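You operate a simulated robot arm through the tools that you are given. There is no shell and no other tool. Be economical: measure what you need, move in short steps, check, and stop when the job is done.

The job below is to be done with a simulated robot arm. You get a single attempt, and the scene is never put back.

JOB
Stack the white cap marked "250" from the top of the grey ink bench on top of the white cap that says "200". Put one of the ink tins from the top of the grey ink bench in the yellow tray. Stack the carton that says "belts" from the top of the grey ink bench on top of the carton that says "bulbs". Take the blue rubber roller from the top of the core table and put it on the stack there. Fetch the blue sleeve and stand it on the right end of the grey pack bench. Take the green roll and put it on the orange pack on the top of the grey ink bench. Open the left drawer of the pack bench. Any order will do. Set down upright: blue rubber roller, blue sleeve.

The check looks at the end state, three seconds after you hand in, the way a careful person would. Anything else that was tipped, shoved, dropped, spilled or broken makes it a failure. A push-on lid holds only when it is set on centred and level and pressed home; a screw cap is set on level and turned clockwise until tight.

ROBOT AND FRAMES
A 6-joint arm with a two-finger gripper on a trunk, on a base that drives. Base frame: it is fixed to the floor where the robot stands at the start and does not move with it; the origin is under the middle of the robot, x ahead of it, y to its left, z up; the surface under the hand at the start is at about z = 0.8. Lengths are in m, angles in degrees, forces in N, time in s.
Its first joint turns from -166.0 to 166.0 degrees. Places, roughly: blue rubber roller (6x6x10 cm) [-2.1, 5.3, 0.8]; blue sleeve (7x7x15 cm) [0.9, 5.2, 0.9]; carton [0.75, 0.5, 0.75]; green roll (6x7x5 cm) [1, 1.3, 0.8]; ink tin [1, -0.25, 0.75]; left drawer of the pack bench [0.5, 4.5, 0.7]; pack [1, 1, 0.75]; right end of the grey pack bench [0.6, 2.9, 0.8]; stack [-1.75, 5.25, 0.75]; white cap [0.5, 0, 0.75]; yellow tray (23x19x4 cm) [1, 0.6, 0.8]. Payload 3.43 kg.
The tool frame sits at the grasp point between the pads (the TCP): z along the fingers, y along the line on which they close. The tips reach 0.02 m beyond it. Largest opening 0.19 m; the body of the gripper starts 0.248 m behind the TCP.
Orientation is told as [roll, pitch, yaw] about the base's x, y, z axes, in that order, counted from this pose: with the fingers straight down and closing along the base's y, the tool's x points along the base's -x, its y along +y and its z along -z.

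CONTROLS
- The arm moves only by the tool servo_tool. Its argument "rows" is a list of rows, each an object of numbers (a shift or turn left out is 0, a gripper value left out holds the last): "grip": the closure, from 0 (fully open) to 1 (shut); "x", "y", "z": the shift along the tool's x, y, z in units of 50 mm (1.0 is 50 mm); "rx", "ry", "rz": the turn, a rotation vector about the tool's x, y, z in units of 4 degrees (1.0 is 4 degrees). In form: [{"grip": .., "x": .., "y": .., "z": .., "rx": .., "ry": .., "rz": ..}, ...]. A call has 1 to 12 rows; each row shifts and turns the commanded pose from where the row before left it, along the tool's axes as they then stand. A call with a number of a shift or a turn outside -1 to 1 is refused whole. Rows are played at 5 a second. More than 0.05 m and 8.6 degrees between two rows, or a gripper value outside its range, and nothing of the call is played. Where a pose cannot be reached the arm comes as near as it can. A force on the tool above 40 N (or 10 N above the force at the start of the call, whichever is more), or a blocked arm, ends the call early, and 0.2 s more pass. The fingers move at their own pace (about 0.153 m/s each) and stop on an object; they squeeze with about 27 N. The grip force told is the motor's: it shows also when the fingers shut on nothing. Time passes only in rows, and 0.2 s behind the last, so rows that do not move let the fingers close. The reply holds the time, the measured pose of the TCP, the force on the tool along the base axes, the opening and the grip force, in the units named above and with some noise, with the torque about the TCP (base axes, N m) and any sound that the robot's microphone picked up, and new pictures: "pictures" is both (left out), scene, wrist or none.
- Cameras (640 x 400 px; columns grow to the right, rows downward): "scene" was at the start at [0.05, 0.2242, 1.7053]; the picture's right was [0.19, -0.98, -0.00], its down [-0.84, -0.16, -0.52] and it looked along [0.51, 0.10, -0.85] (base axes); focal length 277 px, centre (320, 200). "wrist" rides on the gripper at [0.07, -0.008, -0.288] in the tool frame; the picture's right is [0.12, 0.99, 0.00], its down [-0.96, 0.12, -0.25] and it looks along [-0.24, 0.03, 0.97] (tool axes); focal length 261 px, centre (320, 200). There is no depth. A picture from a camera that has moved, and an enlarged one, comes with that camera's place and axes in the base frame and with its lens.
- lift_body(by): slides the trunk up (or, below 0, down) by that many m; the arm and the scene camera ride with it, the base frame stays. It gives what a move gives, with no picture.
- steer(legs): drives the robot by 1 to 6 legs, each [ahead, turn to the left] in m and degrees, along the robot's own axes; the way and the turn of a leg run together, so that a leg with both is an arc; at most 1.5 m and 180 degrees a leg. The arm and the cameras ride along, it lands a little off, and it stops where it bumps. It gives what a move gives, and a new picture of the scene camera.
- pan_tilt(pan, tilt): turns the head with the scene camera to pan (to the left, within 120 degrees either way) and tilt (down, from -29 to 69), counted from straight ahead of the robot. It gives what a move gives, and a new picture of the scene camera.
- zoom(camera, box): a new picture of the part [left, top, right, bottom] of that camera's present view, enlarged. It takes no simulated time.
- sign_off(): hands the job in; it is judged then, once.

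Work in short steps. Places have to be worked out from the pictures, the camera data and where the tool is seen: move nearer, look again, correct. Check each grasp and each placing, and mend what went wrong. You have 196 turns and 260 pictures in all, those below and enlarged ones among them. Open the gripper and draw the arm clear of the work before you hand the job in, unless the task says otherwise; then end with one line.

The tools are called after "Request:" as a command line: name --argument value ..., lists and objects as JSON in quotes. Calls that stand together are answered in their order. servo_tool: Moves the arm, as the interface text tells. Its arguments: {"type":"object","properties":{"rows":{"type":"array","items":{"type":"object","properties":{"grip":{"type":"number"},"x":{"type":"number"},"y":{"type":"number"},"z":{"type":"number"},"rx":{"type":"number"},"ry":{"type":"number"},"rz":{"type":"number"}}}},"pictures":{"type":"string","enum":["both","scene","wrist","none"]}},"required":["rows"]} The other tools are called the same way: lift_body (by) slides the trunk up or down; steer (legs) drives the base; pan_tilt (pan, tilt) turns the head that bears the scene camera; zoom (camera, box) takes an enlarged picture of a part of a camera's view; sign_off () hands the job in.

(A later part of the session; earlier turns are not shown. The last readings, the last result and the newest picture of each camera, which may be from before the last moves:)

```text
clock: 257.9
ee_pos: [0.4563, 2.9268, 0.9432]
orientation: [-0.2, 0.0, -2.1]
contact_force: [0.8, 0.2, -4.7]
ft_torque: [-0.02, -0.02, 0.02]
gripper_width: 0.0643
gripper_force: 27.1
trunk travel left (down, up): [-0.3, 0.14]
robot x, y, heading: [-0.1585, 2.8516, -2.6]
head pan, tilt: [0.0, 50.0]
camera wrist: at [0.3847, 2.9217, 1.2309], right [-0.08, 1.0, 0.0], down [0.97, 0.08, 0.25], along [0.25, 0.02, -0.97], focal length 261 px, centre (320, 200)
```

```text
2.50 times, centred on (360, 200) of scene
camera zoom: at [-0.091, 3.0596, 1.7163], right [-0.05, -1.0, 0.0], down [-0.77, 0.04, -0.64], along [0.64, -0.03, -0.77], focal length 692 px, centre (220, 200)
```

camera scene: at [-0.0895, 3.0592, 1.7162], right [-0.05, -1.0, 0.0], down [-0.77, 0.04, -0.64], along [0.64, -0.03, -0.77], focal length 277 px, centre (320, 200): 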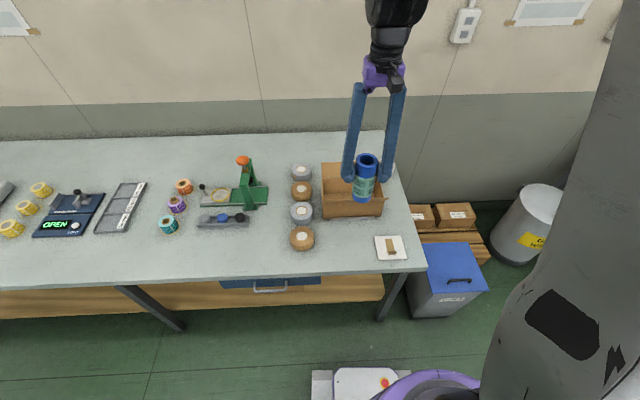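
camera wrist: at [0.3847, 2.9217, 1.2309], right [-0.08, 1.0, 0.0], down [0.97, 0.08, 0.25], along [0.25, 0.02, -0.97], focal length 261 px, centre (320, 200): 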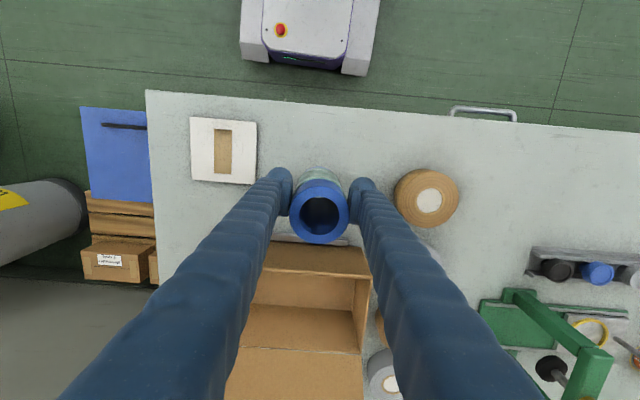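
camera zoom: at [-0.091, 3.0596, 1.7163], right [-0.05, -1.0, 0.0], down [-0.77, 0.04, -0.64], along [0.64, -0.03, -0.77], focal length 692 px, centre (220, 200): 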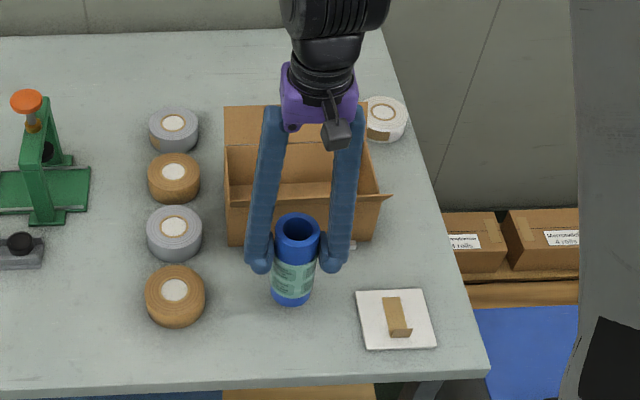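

Clear space below. I lower to contact in fine steps.

Request:
servo_tool --rows '[{"z": 0.5}, {"z": 0.25}, {"z": 0.08}, {"z": 0.08}, {"z": 0.08}, {}]' --pictures "none"

```text
clock: 259.4
ee_pos: [0.4555, 2.9253, 0.8931]
orientation: [-0.2, 0.1, -2.2]
contact_force: [1.1, -8.8, 21.5]
ft_torque: [0.07, -0.21, -0.09]
gripper_width: 0.0642
gripper_force: 27.4
trunk travel left (down, up): [-0.3, 0.14]
robot x, y, heading: [-0.1641, 2.8483, -3.1]
head pan, tilt: [0.0, 50.0]
```

Request:
servo_tool --rows '[{"z": -0.05}, {"grip": 0.52}, {}, {"z": -0.6}, {"z": -1}, {"z": -1}, {"z": -1}, {"z": -1}, {"z": -0.8}, {}]' --pictures "wrist"

Request:
zoom --camera "scene" --box '[270, 120, 450, 280]'

```text
clock: 261.6
ee_pos: [0.457, 2.9276, 1.1648]
orientation: [-0.1, 0.1, -2.1]
contact_force: [0.1, 1.1, -0.5]
ft_torque: [-0.02, 0.02, 0.02]
gripper_width: 0.0912
gripper_force: 0.0
trunk travel left (down, up): [-0.3, 0.14]
robot x, y, heading: [-0.1624, 2.8516, -2.8]
head pan, tilt: [0.0, 50.0]
camera wrist: at [0.3858, 2.9219, 1.4534], right [-0.08, 1.0, 0.0], down [0.97, 0.08, 0.25], along [0.24, 0.02, -0.97], focal length 261 px, centre (320, 200)
```

wrist: 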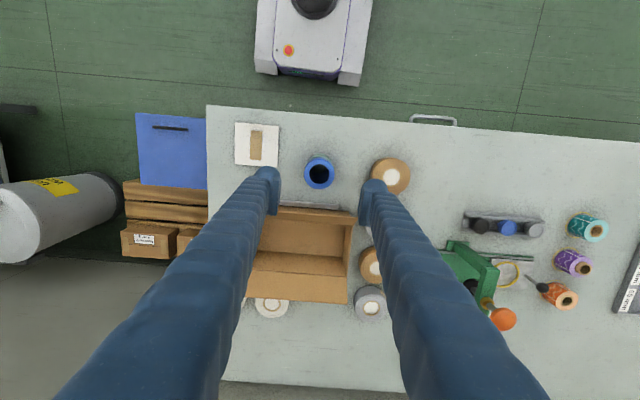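

```text
2.50 times, centred on (360, 200) of scene
camera zoom: at [-0.0899, 3.0591, 1.7162], right [-0.05, -1.0, 0.0], down [-0.77, 0.04, -0.64], along [0.64, -0.03, -0.77], focal length 692 px, centre (220, 200)
```

zoom: 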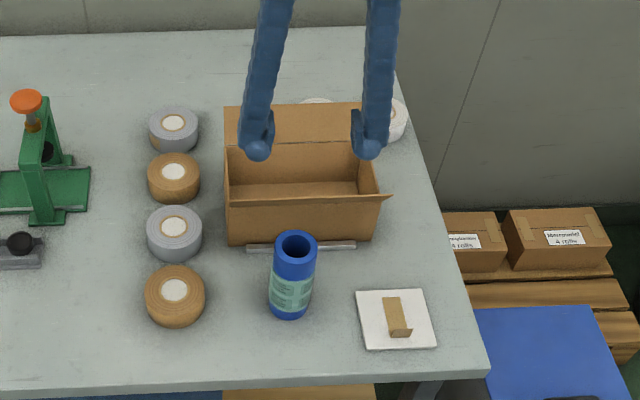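

The sleeve stands upright and free. Now for the core table near (-1.9, 5.3): I back off, turn, and look that way.

Request:
steer --legs '[[-0.35, 0], [0, 62]]'

Request:
steer --legs '[[0, 34]]'

Request:
pan_tilt --pan 35 --tilt 30

```text
clock: 268.7
ee_pos: [-0.2956, 3.4535, 1.1665]
orientation: [0.0, 0.2, 60.6]
contact_force: [-0.2, 0.4, 0.6]
ft_torque: [0.01, 0.01, 0.0]
gripper_width: 0.0914
gripper_force: 0.0
trunk travel left (down, up): [-0.3, 0.14]
robot x, y, heading: [-0.4551, 2.8406, 59.9]
head pan, tilt: [0.0, 50.0]
camera scene: at [-0.6048, 2.9955, 1.7163], right [0.86, -0.5, 0.0], down [-0.39, -0.66, -0.64], along [0.32, 0.55, -0.77], focal length 277 px, centre (320, 200)
```

scene: 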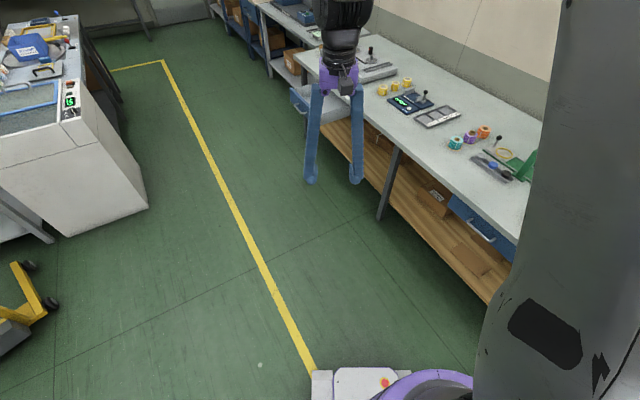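

```text
clock: 271.5
ee_pos: [-0.6681, 3.4364, 1.1658]
orientation: [-0.2, 0.1, 94.8]
contact_force: [0.3, -0.6, 0.1]
ft_torque: [-0.02, -0.01, 0.0]
gripper_width: 0.0911
gripper_force: 0.0
trunk travel left (down, up): [-0.3, 0.14]
robot x, y, heading: [-0.4168, 2.8358, 93.4]
head pan, tilt: [0.0, 50.0]
camera scene: at [-0.629, 2.8856, 1.7163], right [1.0, 0.06, 0.0], down [0.05, -0.77, -0.64], along [-0.04, 0.64, -0.77], focal length 277 px, centre (320, 200)
```

scene: 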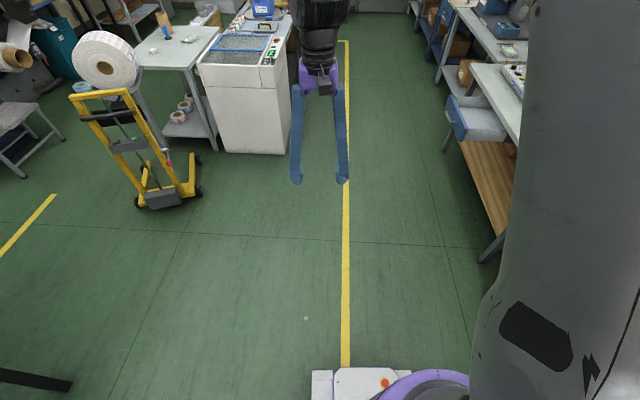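

```text
clock: 272.5
ee_pos: [-0.6657, 3.4357, 1.1665]
orientation: [-0.2, 0.1, 94.8]
contact_force: [0.4, 0.2, -0.5]
ft_torque: [-0.06, 0.24, 0.02]
gripper_width: 0.0911
gripper_force: 0.1
trunk travel left (down, up): [-0.3, 0.14]
robot x, y, heading: [-0.4191, 2.8341, 93.7]
head pan, tilt: [35.0, 30.0]
camera scene: at [-0.6782, 2.8789, 1.7461], right [0.78, 0.62, 0.0], down [0.31, -0.39, -0.87], along [-0.54, 0.68, -0.5], focal length 277 px, centre (320, 200)
```

scene: 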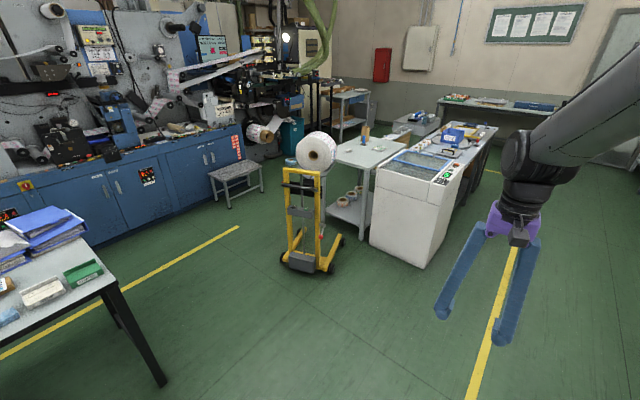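

The core table lies behind a hand truck (about x -2.2..-1.7, y 4.2..4.75) and left of the white machine. I drive toward a spot to the right of the truck and look again.

Request:
steer --legs '[[0, 29], [1.25, 0]]'

Request:
pan_tilt --pan 5 --tilt 40

```text
clock: 283.0
ee_pos: [-1.5898, 4.2696, 1.1661]
orientation: [-0.1, 0.1, 123.9]
contact_force: [0.6, 0.5, 0.3]
ft_torque: [0.02, 0.02, 0.01]
gripper_width: 0.091
gripper_force: 0.0
trunk travel left (down, up): [-0.3, 0.14]
robot x, y, heading: [-1.0804, 3.8741, 123.0]
head pan, tilt: [35.0, 30.0]
camera scene: at [-1.3258, 3.7768, 1.7458], right [0.38, 0.93, 0.0], down [0.46, -0.19, -0.87], along [-0.8, 0.33, -0.5], focal length 277 px, centre (320, 200)
```

scene: 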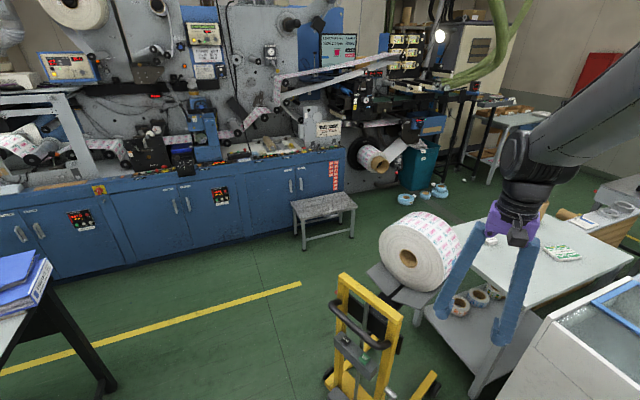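

```text
clock: 284.0
ee_pos: [-1.5893, 4.2694, 1.1673]
orientation: [-0.2, 0.1, 124.0]
contact_force: [0.5, 0.1, 0.0]
ft_torque: [0.02, 0.01, 0.0]
gripper_width: 0.0911
gripper_force: 0.0
trunk travel left (down, up): [-0.3, 0.14]
robot x, y, heading: [-1.0755, 3.8707, 123.0]
head pan, tilt: [5.0, 40.0]
camera scene: at [-1.2942, 3.8098, 1.7305], right [0.79, 0.62, 0.0], down [0.4, -0.51, -0.77], along [-0.47, 0.6, -0.64], focal length 277 px, centre (320, 200)
```

scene: 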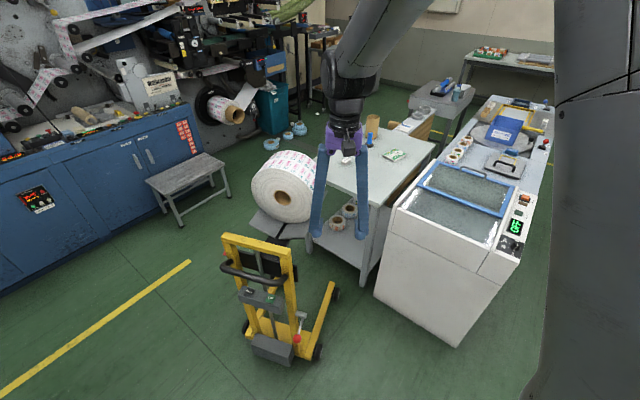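

I enlarge the core table.

Request:
zoom --camera "scene" --box '[300, 90, 460, 250]'

```text
2.50 times, centred on (380, 170) of scene
camera zoom: at [-1.2942, 3.8098, 1.7305], right [0.79, 0.62, 0.0], down [0.4, -0.51, -0.77], along [-0.47, 0.6, -0.64], focal length 692 px, centre (170, 275)
```

zoom: 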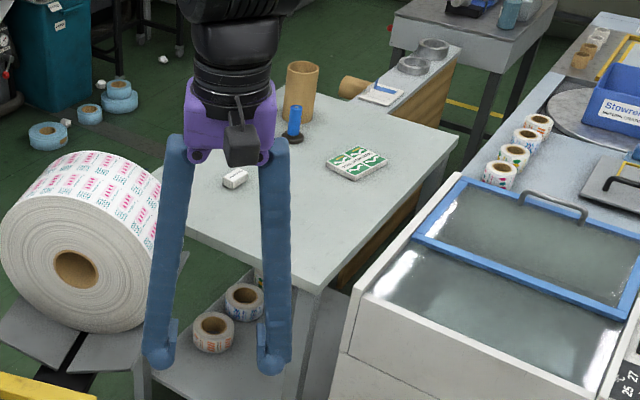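

The roller (base at about (-2.07, 5.35)) and the green label stack (about (-1.86, 5.30)) can be reached from (-1.42, 4.55) facing +y, between truck and machine. I turn, reverse to line up at x ≈ -1.42, and raise the trunk for clearance.

Request:
lift_body --by 0.13

Request:
steer --legs '[[0, -60], [-0.65, 0]]'

Request:
steer --legs '[[0, 27]]'

```text
clock: 285.6
ee_pos: [-1.5897, 4.2692, 1.2965]
orientation: [-0.1, 0.1, 123.9]
contact_force: [0.4, -0.7, 0.5]
ft_torque: [0.03, -0.01, 0.03]
gripper_width: 0.0913
gripper_force: 0.0
trunk travel left (down, up): [-0.43, 0.01]
robot x, y, heading: [-1.076, 3.8696, 122.9]
head pan, tilt: [5.0, 40.0]
```

```text
clock: 290.6
ee_pos: [-0.9897, 4.4921, 1.2986]
orientation: [0.0, 0.1, 63.7]
contact_force: [1.7, -1.0, 0.1]
ft_torque: [0.29, 0.38, 0.01]
gripper_width: 0.0909
gripper_force: 0.0
trunk travel left (down, up): [-0.43, 0.01]
robot x, y, heading: [-1.1417, 3.8816, 64.9]
head pan, tilt: [5.0, 40.0]
stopped in leg 2: the robot was blocked; the commanded pose is now the measured one
camera scene: at [-1.3036, 4.03, 1.8614], right [0.94, -0.34, 0.0], down [-0.22, -0.6, -0.77], along [0.26, 0.72, -0.64], focal length 277 px, centre (320, 200)
```

scene: 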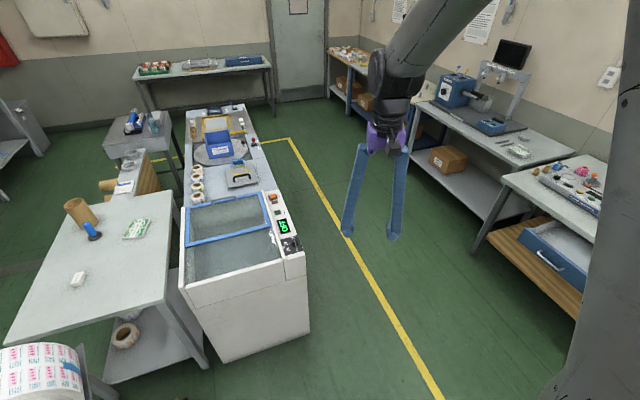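

```text
clock: 293.0
ee_pos: [-1.2915, 4.4939, 1.2961]
orientation: [-0.2, 0.1, 91.0]
contact_force: [-0.4, 0.1, -0.5]
ft_torque: [-0.06, -0.02, 0.0]
gripper_width: 0.0912
gripper_force: 0.1
trunk travel left (down, up): [-0.43, 0.01]
robot x, y, heading: [-1.1121, 3.8799, 92.2]
head pan, tilt: [5.0, 40.0]
camera scene: at [-1.3291, 3.9429, 1.8604], right [0.99, 0.12, 0.0], down [0.08, -0.64, -0.77], along [-0.1, 0.76, -0.64], focal length 277 px, centre (320, 200)
```

scene: 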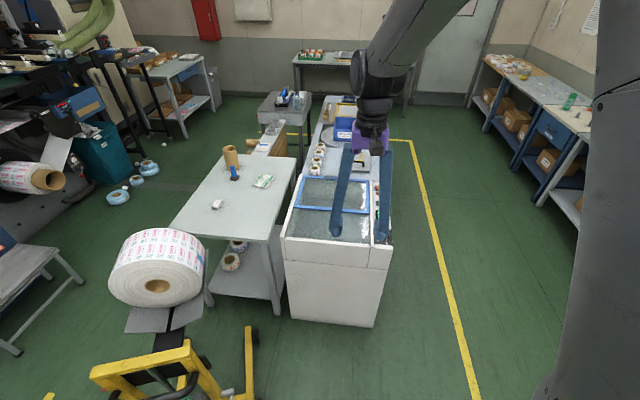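

The reverse was blocked although nothing was expected behind; I look behind the robot on both sides.

Request:
pan_tilt --pan 118 --tilt 55

Request:
pan_tilt --pan -118 --tilt 50

```text
clock: 294.9
ee_pos: [-1.2914, 4.493, 1.2969]
orientation: [-0.1, 0.0, 91.1]
contact_force: [0.2, -0.1, 0.2]
ft_torque: [-0.04, 0.03, -0.04]
gripper_width: 0.0912
gripper_force: 0.0
trunk travel left (down, up): [-0.43, 0.01]
robot x, y, heading: [-1.1092, 3.8847, 92.4]
head pan, tilt: [118.0, 55.0]
camera scene: at [-1.3806, 3.8209, 1.8399], right [-0.5, 0.86, 0.0], down [0.71, 0.41, -0.57], along [-0.5, -0.29, -0.82], focal length 277 px, centre (320, 200)
```

scene: 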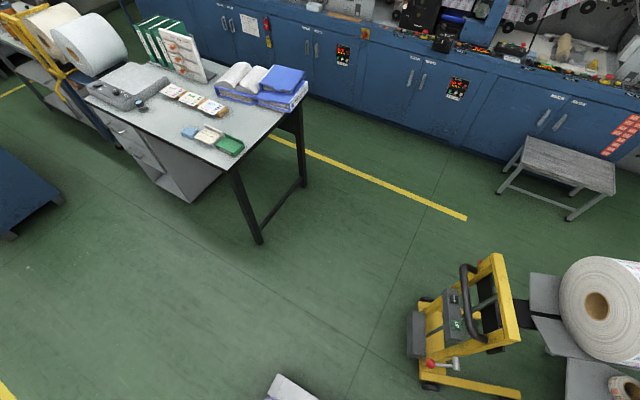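

```text
clock: 298.2
ee_pos: [-1.2918, 4.4938, 1.2987]
orientation: [-0.2, 0.0, 90.9]
contact_force: [0.1, 0.3, -0.2]
ft_torque: [-0.01, 0.03, 0.03]
gripper_width: 0.0913
gripper_force: 0.2
trunk travel left (down, up): [-0.43, 0.01]
robot x, y, heading: [-1.1085, 3.882, 92.3]
head pan, tilt: [-118.0, 50.0]
camera scene: at [-1.2489, 3.8236, 1.8464], right [-0.44, -0.9, 0.0], down [-0.69, 0.33, -0.64], along [0.58, -0.28, -0.77], focal length 277 px, centre (320, 200)
```

scene: 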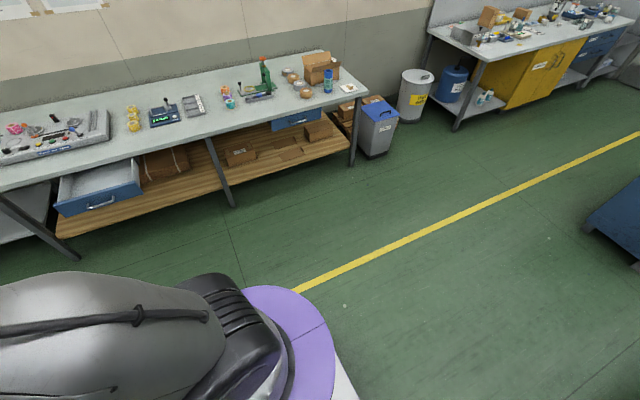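

The floor is clear; the block seems spurious. I repeat the manoeuvre in single-leg calls.

Request:
steer --legs '[[0, -30]]'

Request:
steer --legs '[[-0.65, 0]]'

Request:
steer --legs '[[0, 28]]'

```text
clock: 300.8
ee_pos: [-0.965, 4.4995, 1.2978]
orientation: [-0.2, 0.1, 61.0]
contact_force: [-0.1, 0.1, -0.4]
ft_torque: [0.03, 0.0, 0.02]
gripper_width: 0.0912
gripper_force: 0.1
trunk travel left (down, up): [-0.43, 0.01]
robot x, y, heading: [-1.137, 3.892, 62.7]
head pan, tilt: [-118.0, 50.0]
camera scene: at [-1.2889, 3.9136, 1.8464], right [-0.83, -0.56, 0.0], down [-0.43, 0.63, -0.64], along [0.36, -0.53, -0.77], focal length 277 px, centre (320, 200)
```

scene: 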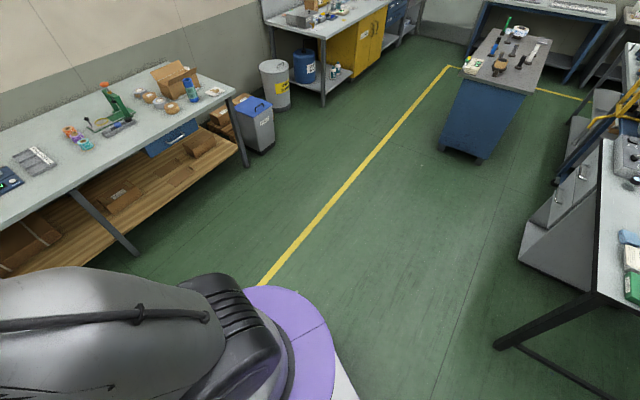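

```text
clock: 305.6
ee_pos: [-1.2663, 3.9155, 1.2982]
orientation: [-0.2, 0.1, 60.6]
contact_force: [0.0, -0.7, 1.2]
ft_torque: [0.06, -0.01, 0.01]
gripper_width: 0.0913
gripper_force: 0.1
trunk travel left (down, up): [-0.43, 0.01]
robot x, y, heading: [-1.4437, 3.3117, 61.9]
head pan, tilt: [-118.0, 50.0]
camera scene: at [-1.5968, 3.3314, 1.8463], right [-0.83, -0.56, 0.0], down [-0.43, 0.64, -0.64], along [0.36, -0.53, -0.77], focal length 277 px, centre (320, 200)
```

scene: 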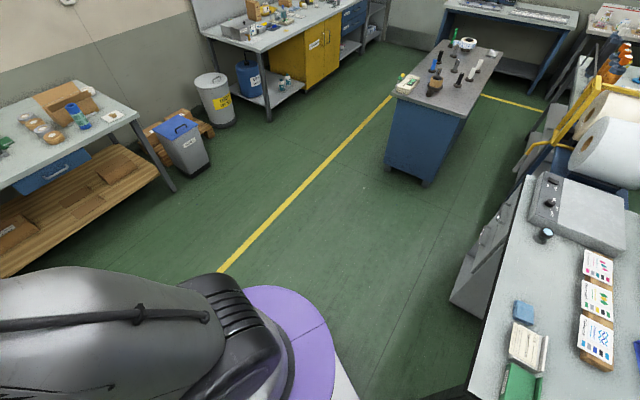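

```text
clock: 308.1
ee_pos: [-1.5711, 3.9313, 1.2969]
orientation: [-0.2, 0.1, 88.7]
contact_force: [0.4, 0.3, 0.7]
ft_torque: [-0.08, 0.04, -0.02]
gripper_width: 0.0911
gripper_force: 0.1
trunk travel left (down, up): [-0.43, 0.01]
robot x, y, heading: [-1.4166, 3.3138, 89.6]
head pan, tilt: [-118.0, 50.0]
camera scene: at [-1.5569, 3.261, 1.8464], right [-0.47, -0.88, 0.0], down [-0.67, 0.36, -0.64], along [0.57, -0.31, -0.77], focal length 277 px, centre (320, 200)
```

scene: 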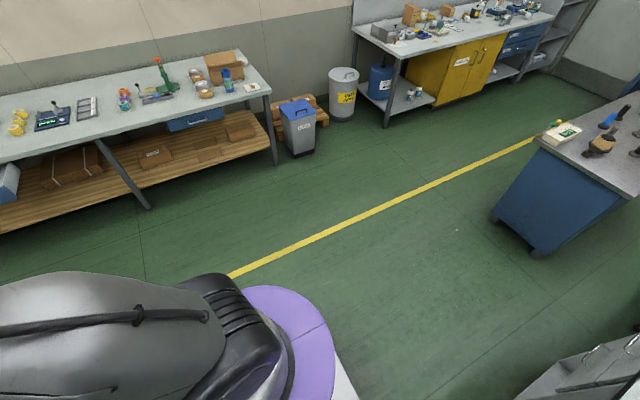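

Lined up at x = -1.42, heading 90°. I drive ahead and look at the clearances.

Request:
pan_tilt --pan 8 --tilt 60

Request:
steer --legs '[[0.85, 0]]'

```text
clock: 310.1
ee_pos: [-1.5705, 3.9306, 1.2989]
orientation: [-0.2, 0.1, 88.6]
contact_force: [0.3, 0.1, -0.4]
ft_torque: [-0.02, 0.0, 0.02]
gripper_width: 0.0912
gripper_force: 0.1
trunk travel left (down, up): [-0.43, 0.01]
robot x, y, heading: [-1.4137, 3.3126, 89.6]
head pan, tilt: [8.0, 60.0]
camera scene: at [-1.634, 3.362, 1.8337], right [0.99, 0.13, 0.0], down [0.12, -0.86, -0.5], along [-0.07, 0.49, -0.87], focal length 277 px, centre (320, 200)
```

scene: 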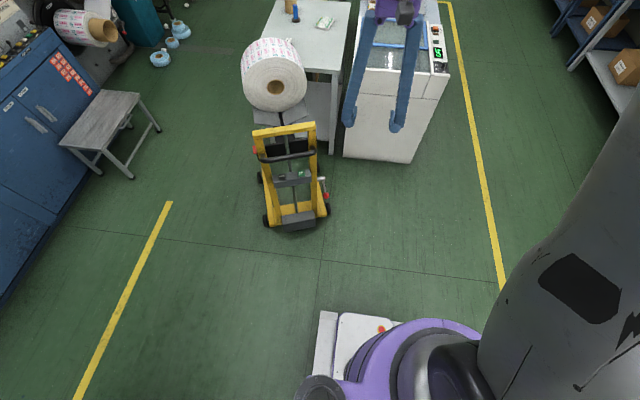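

```text
clock: 316.3
ee_pos: [-1.5602, 4.7909, 1.2984]
orientation: [-0.1, 0.2, 88.2]
contact_force: [0.9, -0.1, -0.1]
ft_torque: [-0.03, -0.02, -0.01]
gripper_width: 0.0911
gripper_force: 0.0
trunk travel left (down, up): [-0.43, 0.01]
robot x, y, heading: [-1.4086, 4.1698, 89.5]
head pan, tilt: [8.0, 60.0]
camera scene: at [-1.6267, 4.2231, 1.8337], right [0.99, 0.13, 0.0], down [0.11, -0.86, -0.5], along [-0.06, 0.49, -0.87], focal length 277 px, centre (320, 200)
```

scene: 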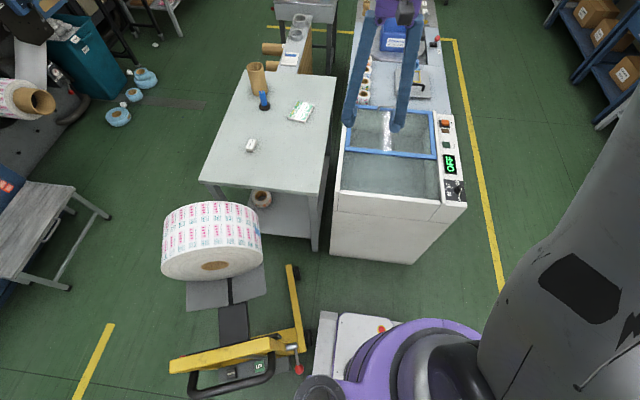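

From here the roller would be about 1.12 m off, too far. The left side of the core table is open (about 1 m between truck and stool), so I go round: reverse out, turn left, and drive to x ≈ -2.65.

Request:
steer --legs '[[-0.65, 0]]'

Request:
steer --legs '[[0, 60]]'

Request:
steer --legs '[[0, 30]]'

```text
clock: 321.2
ee_pos: [-1.5701, 4.1229, 1.3004]
orientation: [-0.3, 0.1, 88.7]
contact_force: [0.9, -0.2, 0.3]
ft_torque: [0.0, 0.01, 0.01]
gripper_width: 0.0912
gripper_force: 0.0
trunk travel left (down, up): [-0.43, 0.01]
robot x, y, heading: [-1.4127, 3.5046, 89.7]
head pan, tilt: [8.0, 60.0]
camera scene: at [-1.6313, 3.5541, 1.8337], right [0.99, 0.14, 0.0], down [0.12, -0.86, -0.5], along [-0.07, 0.49, -0.87], focal length 277 px, centre (320, 200)
```

scene: 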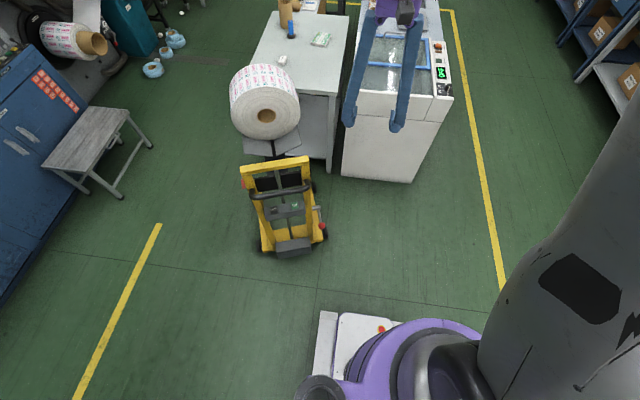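

```text
clock: 325.6
ee_pos: [-2.0305, 3.6747, 1.2991]
orientation: [-0.3, 0.1, 149.3]
contact_force: [-0.6, -0.5, -1.1]
ft_torque: [-0.01, -0.06, 0.01]
gripper_width: 0.0911
gripper_force: 0.0
trunk travel left (down, up): [-0.43, 0.01]
robot x, y, heading: [-1.3816, 3.5609, 150.2]
head pan, tilt: [8.0, 60.0]
camera scene: at [-1.5339, 3.3963, 1.8337], right [0.37, 0.93, 0.0], down [0.81, -0.32, -0.5], along [-0.46, 0.18, -0.87], focal length 277 px, centre (320, 200)
```

scene: 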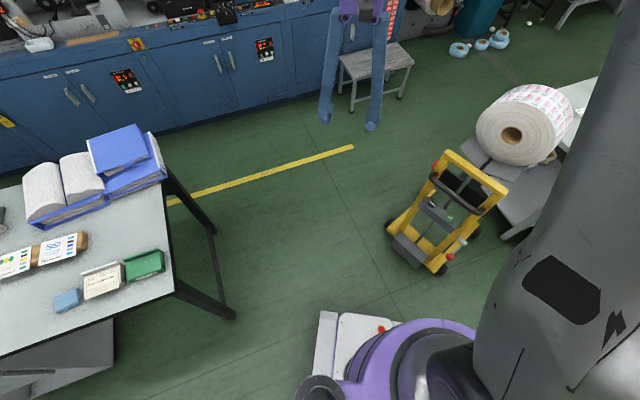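

```text
clock: 328.2
ee_pos: [-1.9994, 3.3321, 1.2996]
orientation: [-0.2, 0.2, 179.7]
contact_force: [-0.2, -0.2, 0.3]
ft_torque: [0.0, -0.07, 0.02]
gripper_width: 0.0911
gripper_force: 0.2
trunk travel left (down, up): [-0.43, 0.01]
robot x, y, heading: [-1.3817, 3.5923, -179.6]
head pan, tilt: [8.0, 60.0]
camera scene: at [-1.4301, 3.3759, 1.8337], right [-0.15, 0.99, 0.0], down [0.86, 0.13, -0.5], along [-0.49, -0.07, -0.87], focal length 277 px, centre (320, 200)
```

scene: 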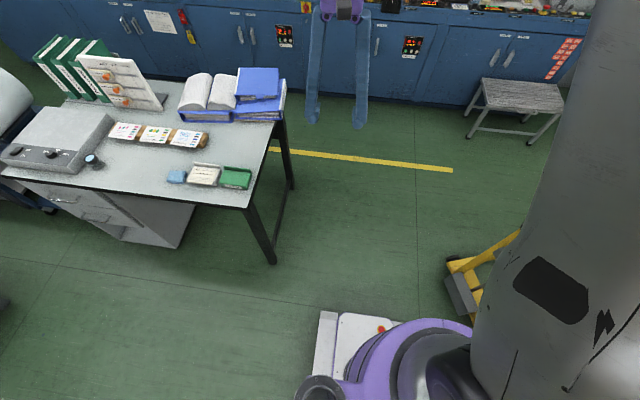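

Space is clear. I drive 1.3 m to x ≈ -2.7, then turn to face +y.

Request:
steer --legs '[[1.3, 0]]'

Request:
steer --legs '[[0, -60]]'

Request:
steer --legs '[[0, -30]]'

```text
clock: 337.1
ee_pos: [-3.2967, 3.3057, 1.3009]
orientation: [-0.2, 0.1, -179.7]
contact_force: [0.0, -0.4, -0.4]
ft_torque: [0.04, -0.02, -0.04]
gripper_width: 0.0912
gripper_force: 0.1
trunk travel left (down, up): [-0.43, 0.01]
robot x, y, heading: [-2.6857, 3.5764, -178.9]
head pan, tilt: [8.0, 60.0]
camera scene: at [-2.7278, 3.3561, 1.8337], right [-0.16, 0.99, 0.0], down [0.86, 0.14, -0.5], along [-0.49, -0.08, -0.87], focal length 277 px, centre (320, 200)
```

scene: 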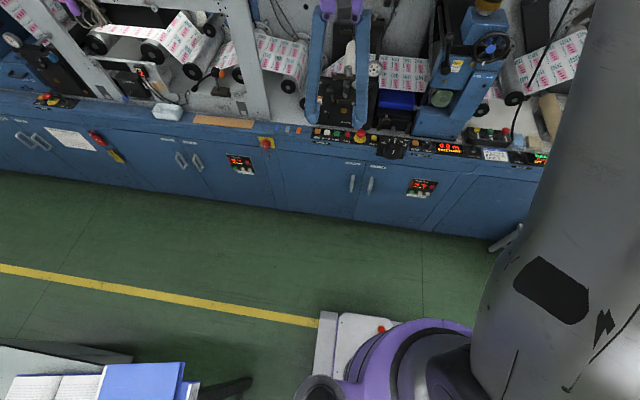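

```text
clock: 341.6
ee_pos: [-3.2177, 3.9808, 1.3013]
orientation: [-0.3, 0.0, 119.4]
contact_force: [-0.1, -0.1, -0.3]
ft_torque: [-0.02, -0.01, 0.01]
gripper_width: 0.091
gripper_force: 0.1
trunk travel left (down, up): [-0.43, 0.01]
robot x, y, heading: [-2.7445, 3.5417, 120.3]
head pan, tilt: [8.0, 60.0]
camera scene: at [-2.9542, 3.4769, 1.8337], right [0.78, 0.62, 0.0], down [0.54, -0.68, -0.5], along [-0.31, 0.39, -0.87], focal length 277 px, centre (320, 200)
```

scene: 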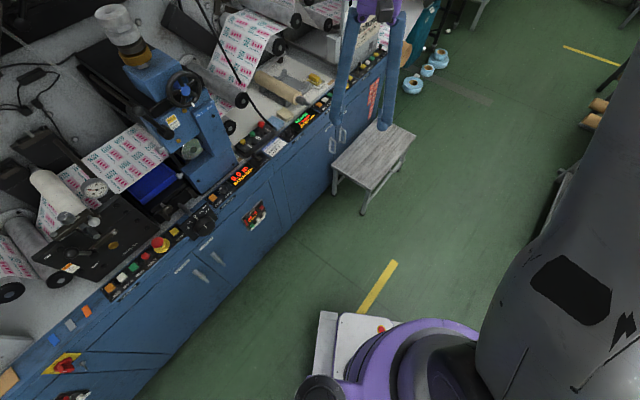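

```text
clock: 344.1
ee_pos: [-2.9381, 4.161, 1.3008]
orientation: [-0.2, 0.1, 89.3]
contact_force: [0.3, 0.4, 0.6]
ft_torque: [-0.05, -0.06, 0.01]
gripper_width: 0.0911
gripper_force: 0.0
trunk travel left (down, up): [-0.43, 0.01]
robot x, y, heading: [-2.774, 3.5458, 90.7]
head pan, tilt: [8.0, 60.0]
camera scene: at [-2.9934, 3.5926, 1.8337], right [0.99, 0.15, 0.0], down [0.13, -0.86, -0.5], along [-0.07, 0.49, -0.87], focal length 277 px, centre (320, 200)
```

scene: 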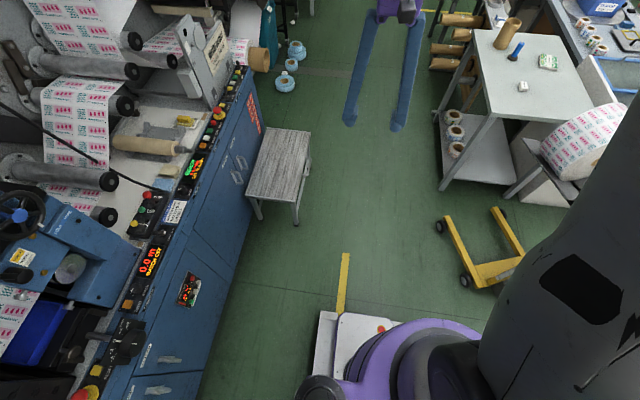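

Clear ahead. I drive 1.45 m along the left side of the core table.

Request:
steer --legs '[[1.45, 0]]'

Request:
pan_tilt --pan -75 --tilt 48

```text
clock: 353.7
ee_pos: [-2.9269, 5.5586, 1.3025]
orientation: [-0.2, 0.1, 88.3]
contact_force: [0.6, 0.0, -0.1]
ft_torque: [-0.01, -0.01, 0.0]
gripper_width: 0.0914
gripper_force: 0.2
trunk travel left (down, up): [-0.43, 0.01]
robot x, y, heading: [-2.7806, 4.943, 89.5]
head pan, tilt: [8.0, 60.0]
camera scene: at [-2.9937, 4.9905, 1.8337], right [0.99, 0.13, 0.0], down [0.11, -0.86, -0.5], along [-0.07, 0.49, -0.87], focal length 277 px, centre (320, 200)
```

scene: 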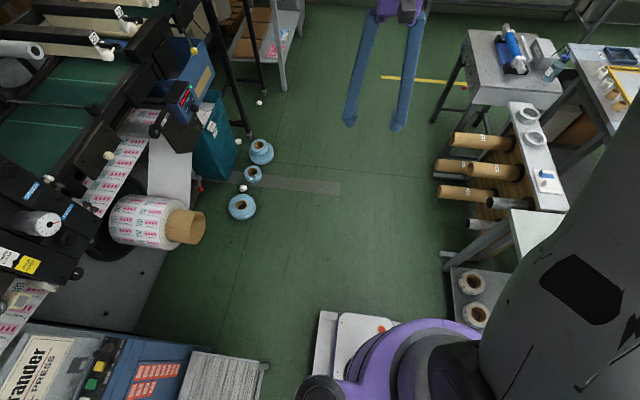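

```text
clock: 355.2
ee_pos: [-2.9273, 5.5586, 1.3033]
orientation: [-0.3, 0.0, 88.2]
contact_force: [0.5, 0.3, -0.7]
ft_torque: [0.0, 0.03, -0.04]
gripper_width: 0.0909
gripper_force: 0.1
trunk travel left (down, up): [-0.43, 0.01]
robot x, y, heading: [-2.7766, 4.9404, 89.5]
head pan, tilt: [-75.0, 48.0]
camera scene: at [-2.9087, 4.944, 1.849], right [0.25, -0.97, 0.0], down [-0.72, -0.19, -0.67], along [0.65, 0.17, -0.74], focal length 277 px, centre (320, 200)
```

scene: 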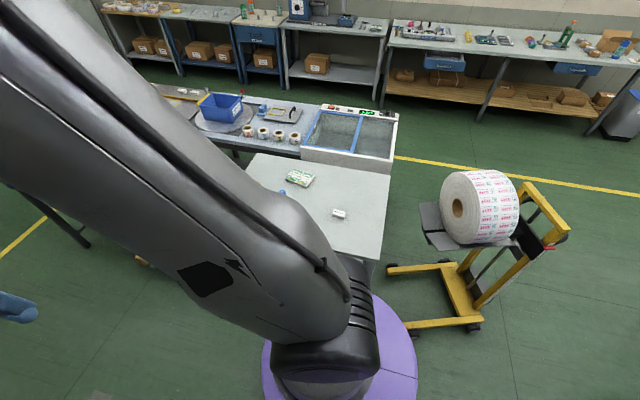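

I turn toward the table so that the arm faces the roller and stack.

Request:
steer --legs '[[0, -58]]'

Request:
pan_tilt --pan 0 --tilt 50

```text
clock: 359.6
ee_pos: [-2.3251, 5.3917, 1.3032]
orientation: [-0.2, 0.2, 29.6]
contact_force: [-0.1, -0.4, 0.3]
ft_torque: [-0.01, 0.0, 0.02]
gripper_width: 0.0913
gripper_force: 0.1
trunk travel left (down, up): [-0.43, 0.01]
robot x, y, heading: [-2.8042, 4.993, 31.1]
head pan, tilt: [-75.0, 48.0]
camera scene: at [-2.8718, 5.1099, 1.8491], right [-0.69, -0.72, 0.0], down [-0.54, 0.51, -0.67], along [0.48, -0.46, -0.74], focal length 277 px, centre (320, 200)
```

scene: 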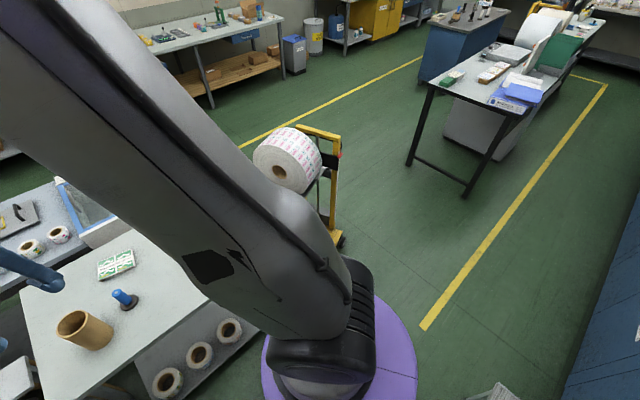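

```text
clock: 361.0
ee_pos: [-2.3257, 5.3927, 1.3035]
orientation: [-0.2, 0.1, 29.6]
contact_force: [-0.3, 0.2, 0.7]
ft_torque: [-0.18, -0.11, 0.0]
gripper_width: 0.0911
gripper_force: 0.0
trunk travel left (down, up): [-0.43, 0.01]
robot x, y, heading: [-2.8029, 4.9908, 31.3]
head pan, tilt: [0.0, 50.0]
camera scene: at [-2.8645, 5.2059, 1.846], right [0.52, -0.86, 0.0], down [-0.66, -0.4, -0.64], along [0.55, 0.33, -0.77], focal length 277 px, centre (320, 200)
```

scene: 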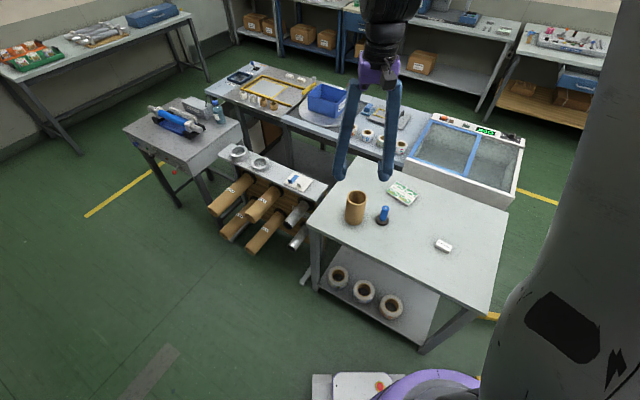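

I advance 10 cm and then lower the trunk back.

Request:
steer --legs '[[0.1, 0]]'

Request:
zoom --camera "scene" --box '[320, 160, 440, 240]'

```text
clock: 362.4
ee_pos: [-2.2405, 5.4428, 1.3016]
orientation: [-0.2, 0.3, 29.7]
contact_force: [0.4, 0.7, -0.9]
ft_torque: [-0.05, 0.11, -0.01]
gripper_width: 0.0912
gripper_force: 0.1
trunk travel left (down, up): [-0.43, 0.01]
robot x, y, heading: [-2.7208, 5.0468, 31.2]
head pan, tilt: [0.0, 50.0]
camera scene: at [-2.7768, 5.2562, 1.8462], right [0.52, -0.86, 0.0], down [-0.66, -0.4, -0.64], along [0.55, 0.33, -0.77], focal length 277 px, centre (320, 200)
```

scene: 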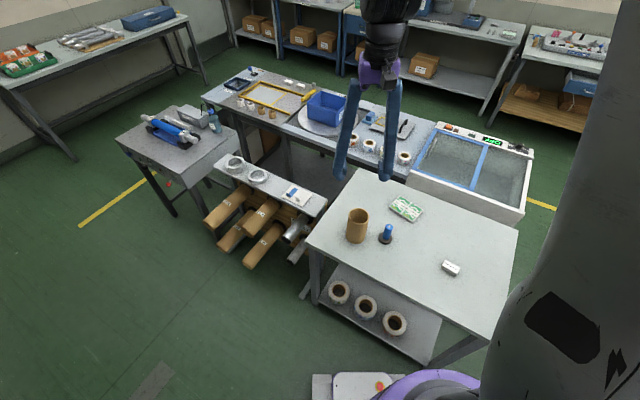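

```text
5.00 times, centred on (380, 200) of scene
camera zoom: at [-2.7768, 5.2562, 1.8462], right [0.52, -0.86, 0.0], down [-0.66, -0.4, -0.64], along [0.55, 0.33, -0.77], focal length 1383 px, centre (20, 200)
```

zoom: 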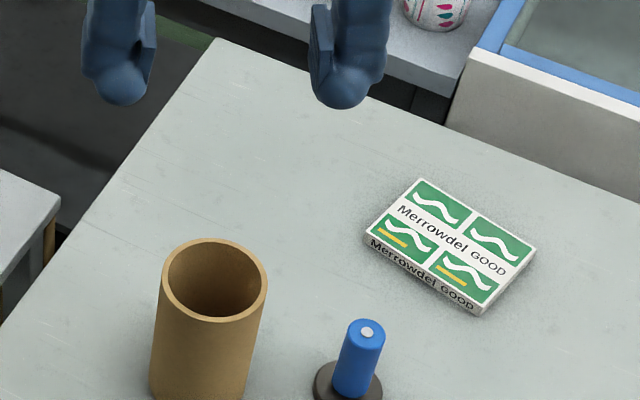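

The roller is a blue cylinder on a dark foot at (-2.065, 5.35); the label stack is at (-1.878, 5.327). I move above the roller and look with the wrist camera.

Request:
servo_tool --rows '[{"x": -0.53, "y": -0.84, "grip": 0.68}, {"x": -0.53, "y": -0.84}, {"x": -0.53, "y": -0.84}, {"x": -0.53, "y": -0.84}, {"z": 0.9}, {"z": 0.9}, {"z": 0.9}, {"z": 0.9}, {"z": 0.9}, {}]' --pictures "wrist"

```text
clock: 364.6
ee_pos: [-2.065, 5.3457, 1.08]
orientation: [-0.3, 0.0, 29.6]
contact_force: [0.0, -0.3, 1.0]
ft_torque: [-0.02, -0.06, 0.03]
gripper_width: 0.0606
gripper_force: 0.0
trunk travel left (down, up): [-0.43, 0.01]
robot x, y, heading: [-2.7263, 5.0432, 31.3]
head pan, tilt: [0.0, 50.0]
camera wrist: at [-2.1235, 5.3041, 1.3679], right [-0.59, 0.8, 0.0], down [0.78, 0.58, 0.25], along [0.2, 0.14, -0.97], focal length 261 px, centre (320, 200)
```

wrist: 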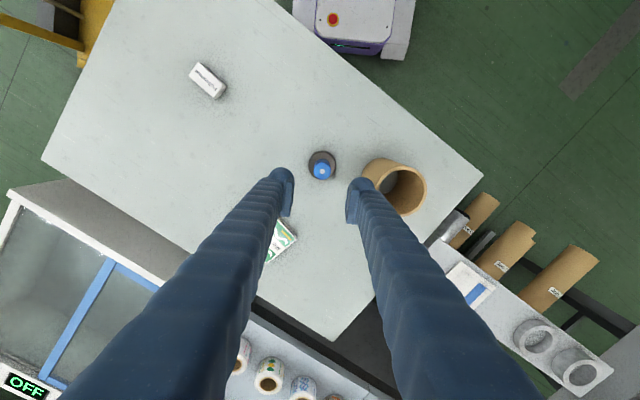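

The roller is about 6 mm off. I correct and go down to just above it.

Request:
servo_tool --rows '[{"x": 0.1, "y": 0.06}, {"z": 0.8}, {"z": 0.8}, {"z": 0.8}, {}]' --pictures "wrist"

Request:
zoom --camera "wrist" --box '[240, 120, 400, 220]'

```text
clock: 365.8
ee_pos: [-2.0722, 5.3453, 0.9618]
orientation: [-0.2, 0.2, 29.6]
contact_force: [0.0, -0.2, 0.3]
ft_torque: [0.05, -0.04, -0.02]
gripper_width: 0.061
gripper_force: 0.1
trunk travel left (down, up): [-0.43, 0.01]
robot x, y, heading: [-2.7237, 5.0418, 31.3]
head pan, tilt: [0.0, 50.0]
camera wrist: at [-2.1304, 5.3041, 1.2491], right [-0.59, 0.8, 0.0], down [0.78, 0.58, 0.25], along [0.2, 0.14, -0.97], focal length 261 px, centre (320, 200)
```

wrist: 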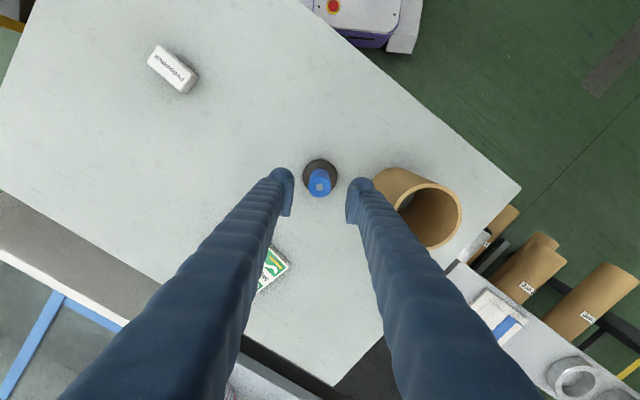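

```text
4.00 times, centred on (320, 170) of wrist
camera zoom: at [-2.1304, 5.3041, 1.2491], right [-0.59, 0.8, 0.0], down [0.78, 0.58, 0.25], along [0.2, 0.14, -0.97], focal length 1043 px, centre (320, 320)
```

zoom: 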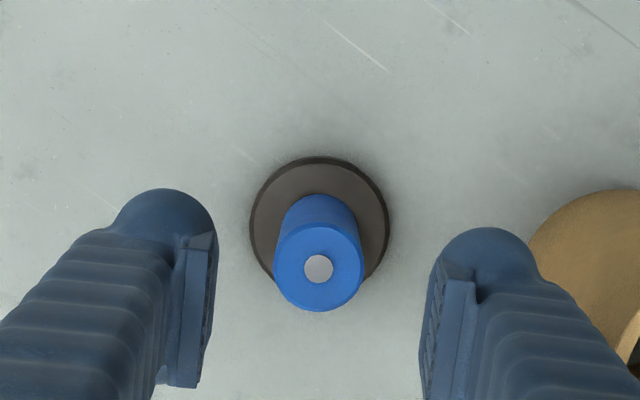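

Centred. I descend to z 0.865 and close on the blue cylinder.

Request:
servo_tool --rows '[{"z": 0.7}, {"z": 0.7}, {"z": 0.5}, {}, {"grip": 0.95}, {}, {}, {}]' --pictures "wrist"

```text
clock: 367.6
ee_pos: [-2.0716, 5.3472, 0.8651]
orientation: [-0.1, 0.1, 29.6]
contact_force: [-2.3, -3.8, 8.3]
ft_torque: [-0.05, 0.08, 0.03]
gripper_width: 0.0306
gripper_force: 27.1
trunk travel left (down, up): [-0.43, 0.01]
robot x, y, heading: [-2.7225, 5.045, 31.5]
head pan, tilt: [0.0, 50.0]
camera wrist: at [-2.1287, 5.3058, 1.1528], right [-0.59, 0.8, 0.0], down [0.78, 0.58, 0.24], along [0.2, 0.14, -0.97], focal length 261 px, centre (320, 200)
```

wrist: 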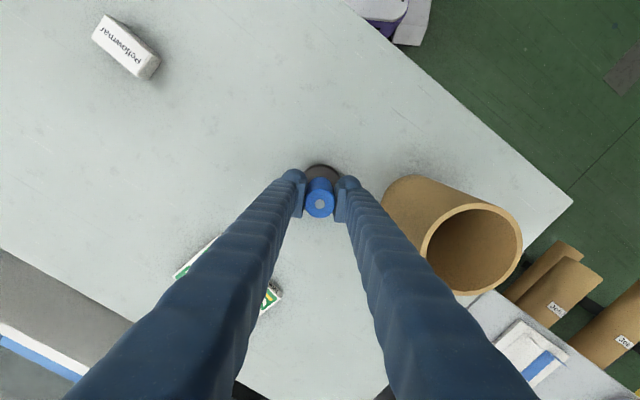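

Held (31 mm). I lift it and move over the label stack.

Request:
servo_tool --rows '[{"z": -0.4}, {"z": -0.9}, {"z": -0.9}, {"x": -0.79, "y": -0.57}, {"x": -0.79, "y": -0.57}, {"x": -0.79, "y": -0.57}, {"x": -0.79, "y": -0.57}, {}]' --pictures "both"

Request:
zoom --camera "scene" --box '[350, 150, 470, 240]'

```text
clock: 369.4
ee_pos: [-1.8772, 5.3251, 0.9739]
orientation: [-0.3, 0.3, 29.7]
contact_force: [-0.2, 0.2, -14.8]
ft_torque: [0.01, -0.04, -0.01]
gripper_width: 0.031
gripper_force: 27.1
trunk travel left (down, up): [-0.43, 0.01]
robot x, y, heading: [-2.7203, 5.046, 31.4]
head pan, tilt: [0.0, 50.0]
camera scene: at [-2.7778, 5.256, 1.8462], right [0.52, -0.86, 0.0], down [-0.66, -0.4, -0.64], along [0.55, 0.33, -0.77], focal length 277 px, centre (320, 200)
camera wrist: at [-1.9347, 5.2844, 1.2621], right [-0.59, 0.8, 0.0], down [0.78, 0.58, 0.24], along [0.2, 0.14, -0.97], focal length 261 px, centre (320, 200)
```

scene: 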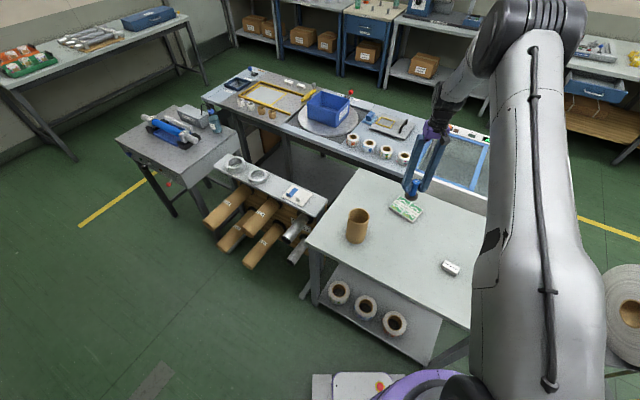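
wrist: 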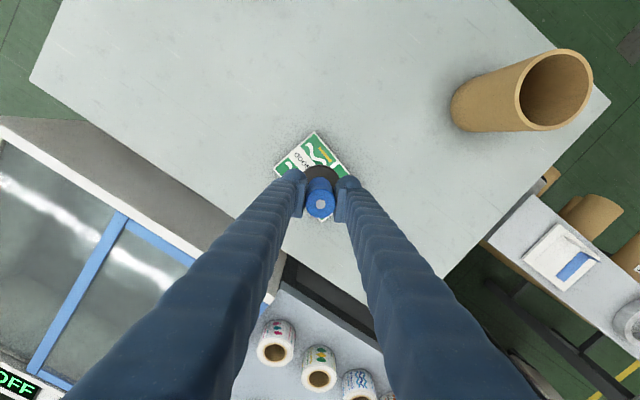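

```text
4.44 times, centred on (410, 195) of scene
camera zoom: at [-2.7778, 5.256, 1.8462], right [0.52, -0.86, 0.0], down [-0.66, -0.4, -0.64], along [0.55, 0.33, -0.77], focal length 1230 px, centre (-80, 222)
```

zoom: 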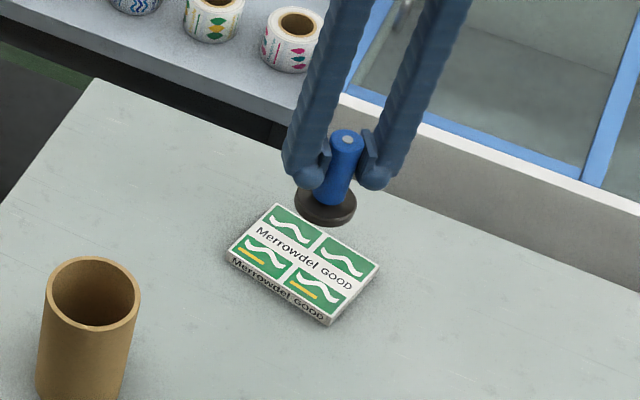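

The roller hangs over the stack's centre (about (-1.873, 5.328)). I lower toward it.

Request:
servo_tool --rows '[{"x": -0.06, "y": 0.02}, {"z": 0.6}, {"z": 0.5}, {"z": 0.2}, {}]' --pictures "none"

Request:
zoom --camera "scene" --box '[370, 160, 450, 220]'

```text
clock: 370.6
ee_pos: [-1.8754, 5.3283, 0.9077]
orientation: [-0.2, 0.2, 29.6]
contact_force: [-0.5, -0.6, -16.1]
ft_torque: [0.05, -0.01, 0.01]
gripper_width: 0.031
gripper_force: 26.7
trunk travel left (down, up): [-0.43, 0.01]
robot x, y, heading: [-2.7231, 5.0443, 31.3]
head pan, tilt: [0.0, 50.0]
```

```text
6.67 times, centred on (410, 190) of scene
camera zoom: at [-2.7772, 5.2554, 1.8463], right [0.52, -0.86, 0.0], down [-0.66, -0.4, -0.64], along [0.55, 0.33, -0.77], focal length 1844 px, centre (-280, 267)
```

zoom: 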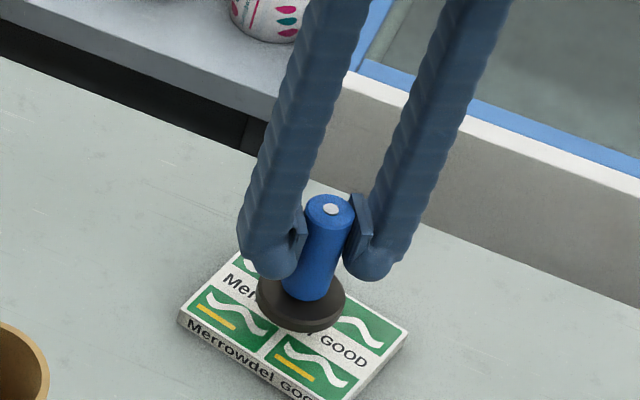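

Well centred. I lower in small steps until it rests.

Request:
servo_tool --rows '[{"z": 0.12}, {"z": 0.12}, {"z": 0.1}, {"z": 0.08}, {}]' --pictures "none"

```text
clock: 371.8
ee_pos: [-1.8773, 5.3291, 0.8882]
orientation: [-0.2, 0.2, 29.6]
contact_force: [0.2, 0.5, -14.9]
ft_torque: [-0.02, 0.03, -0.01]
gripper_width: 0.0309
gripper_force: 27.2
trunk travel left (down, up): [-0.43, 0.01]
robot x, y, heading: [-2.7227, 5.0435, 30.8]
head pan, tilt: [0.0, 50.0]
```

Request:
servo_tool --rows '[{"z": 0.06}, {"z": 0.06}, {"z": 0.06}, {"z": 0.06}, {}]' --pictures "none"

```text
clock: 372.9
ee_pos: [-1.8749, 5.3284, 0.8778]
orientation: [-0.3, -0.1, 29.7]
contact_force: [-1.0, -1.4, 21.3]
ft_torque: [0.0, -0.01, 0.0]
gripper_width: 0.0309
gripper_force: 27.1
trunk travel left (down, up): [-0.43, 0.01]
robot x, y, heading: [-2.7224, 5.0442, 31.0]
head pan, tilt: [0.0, 50.0]
```

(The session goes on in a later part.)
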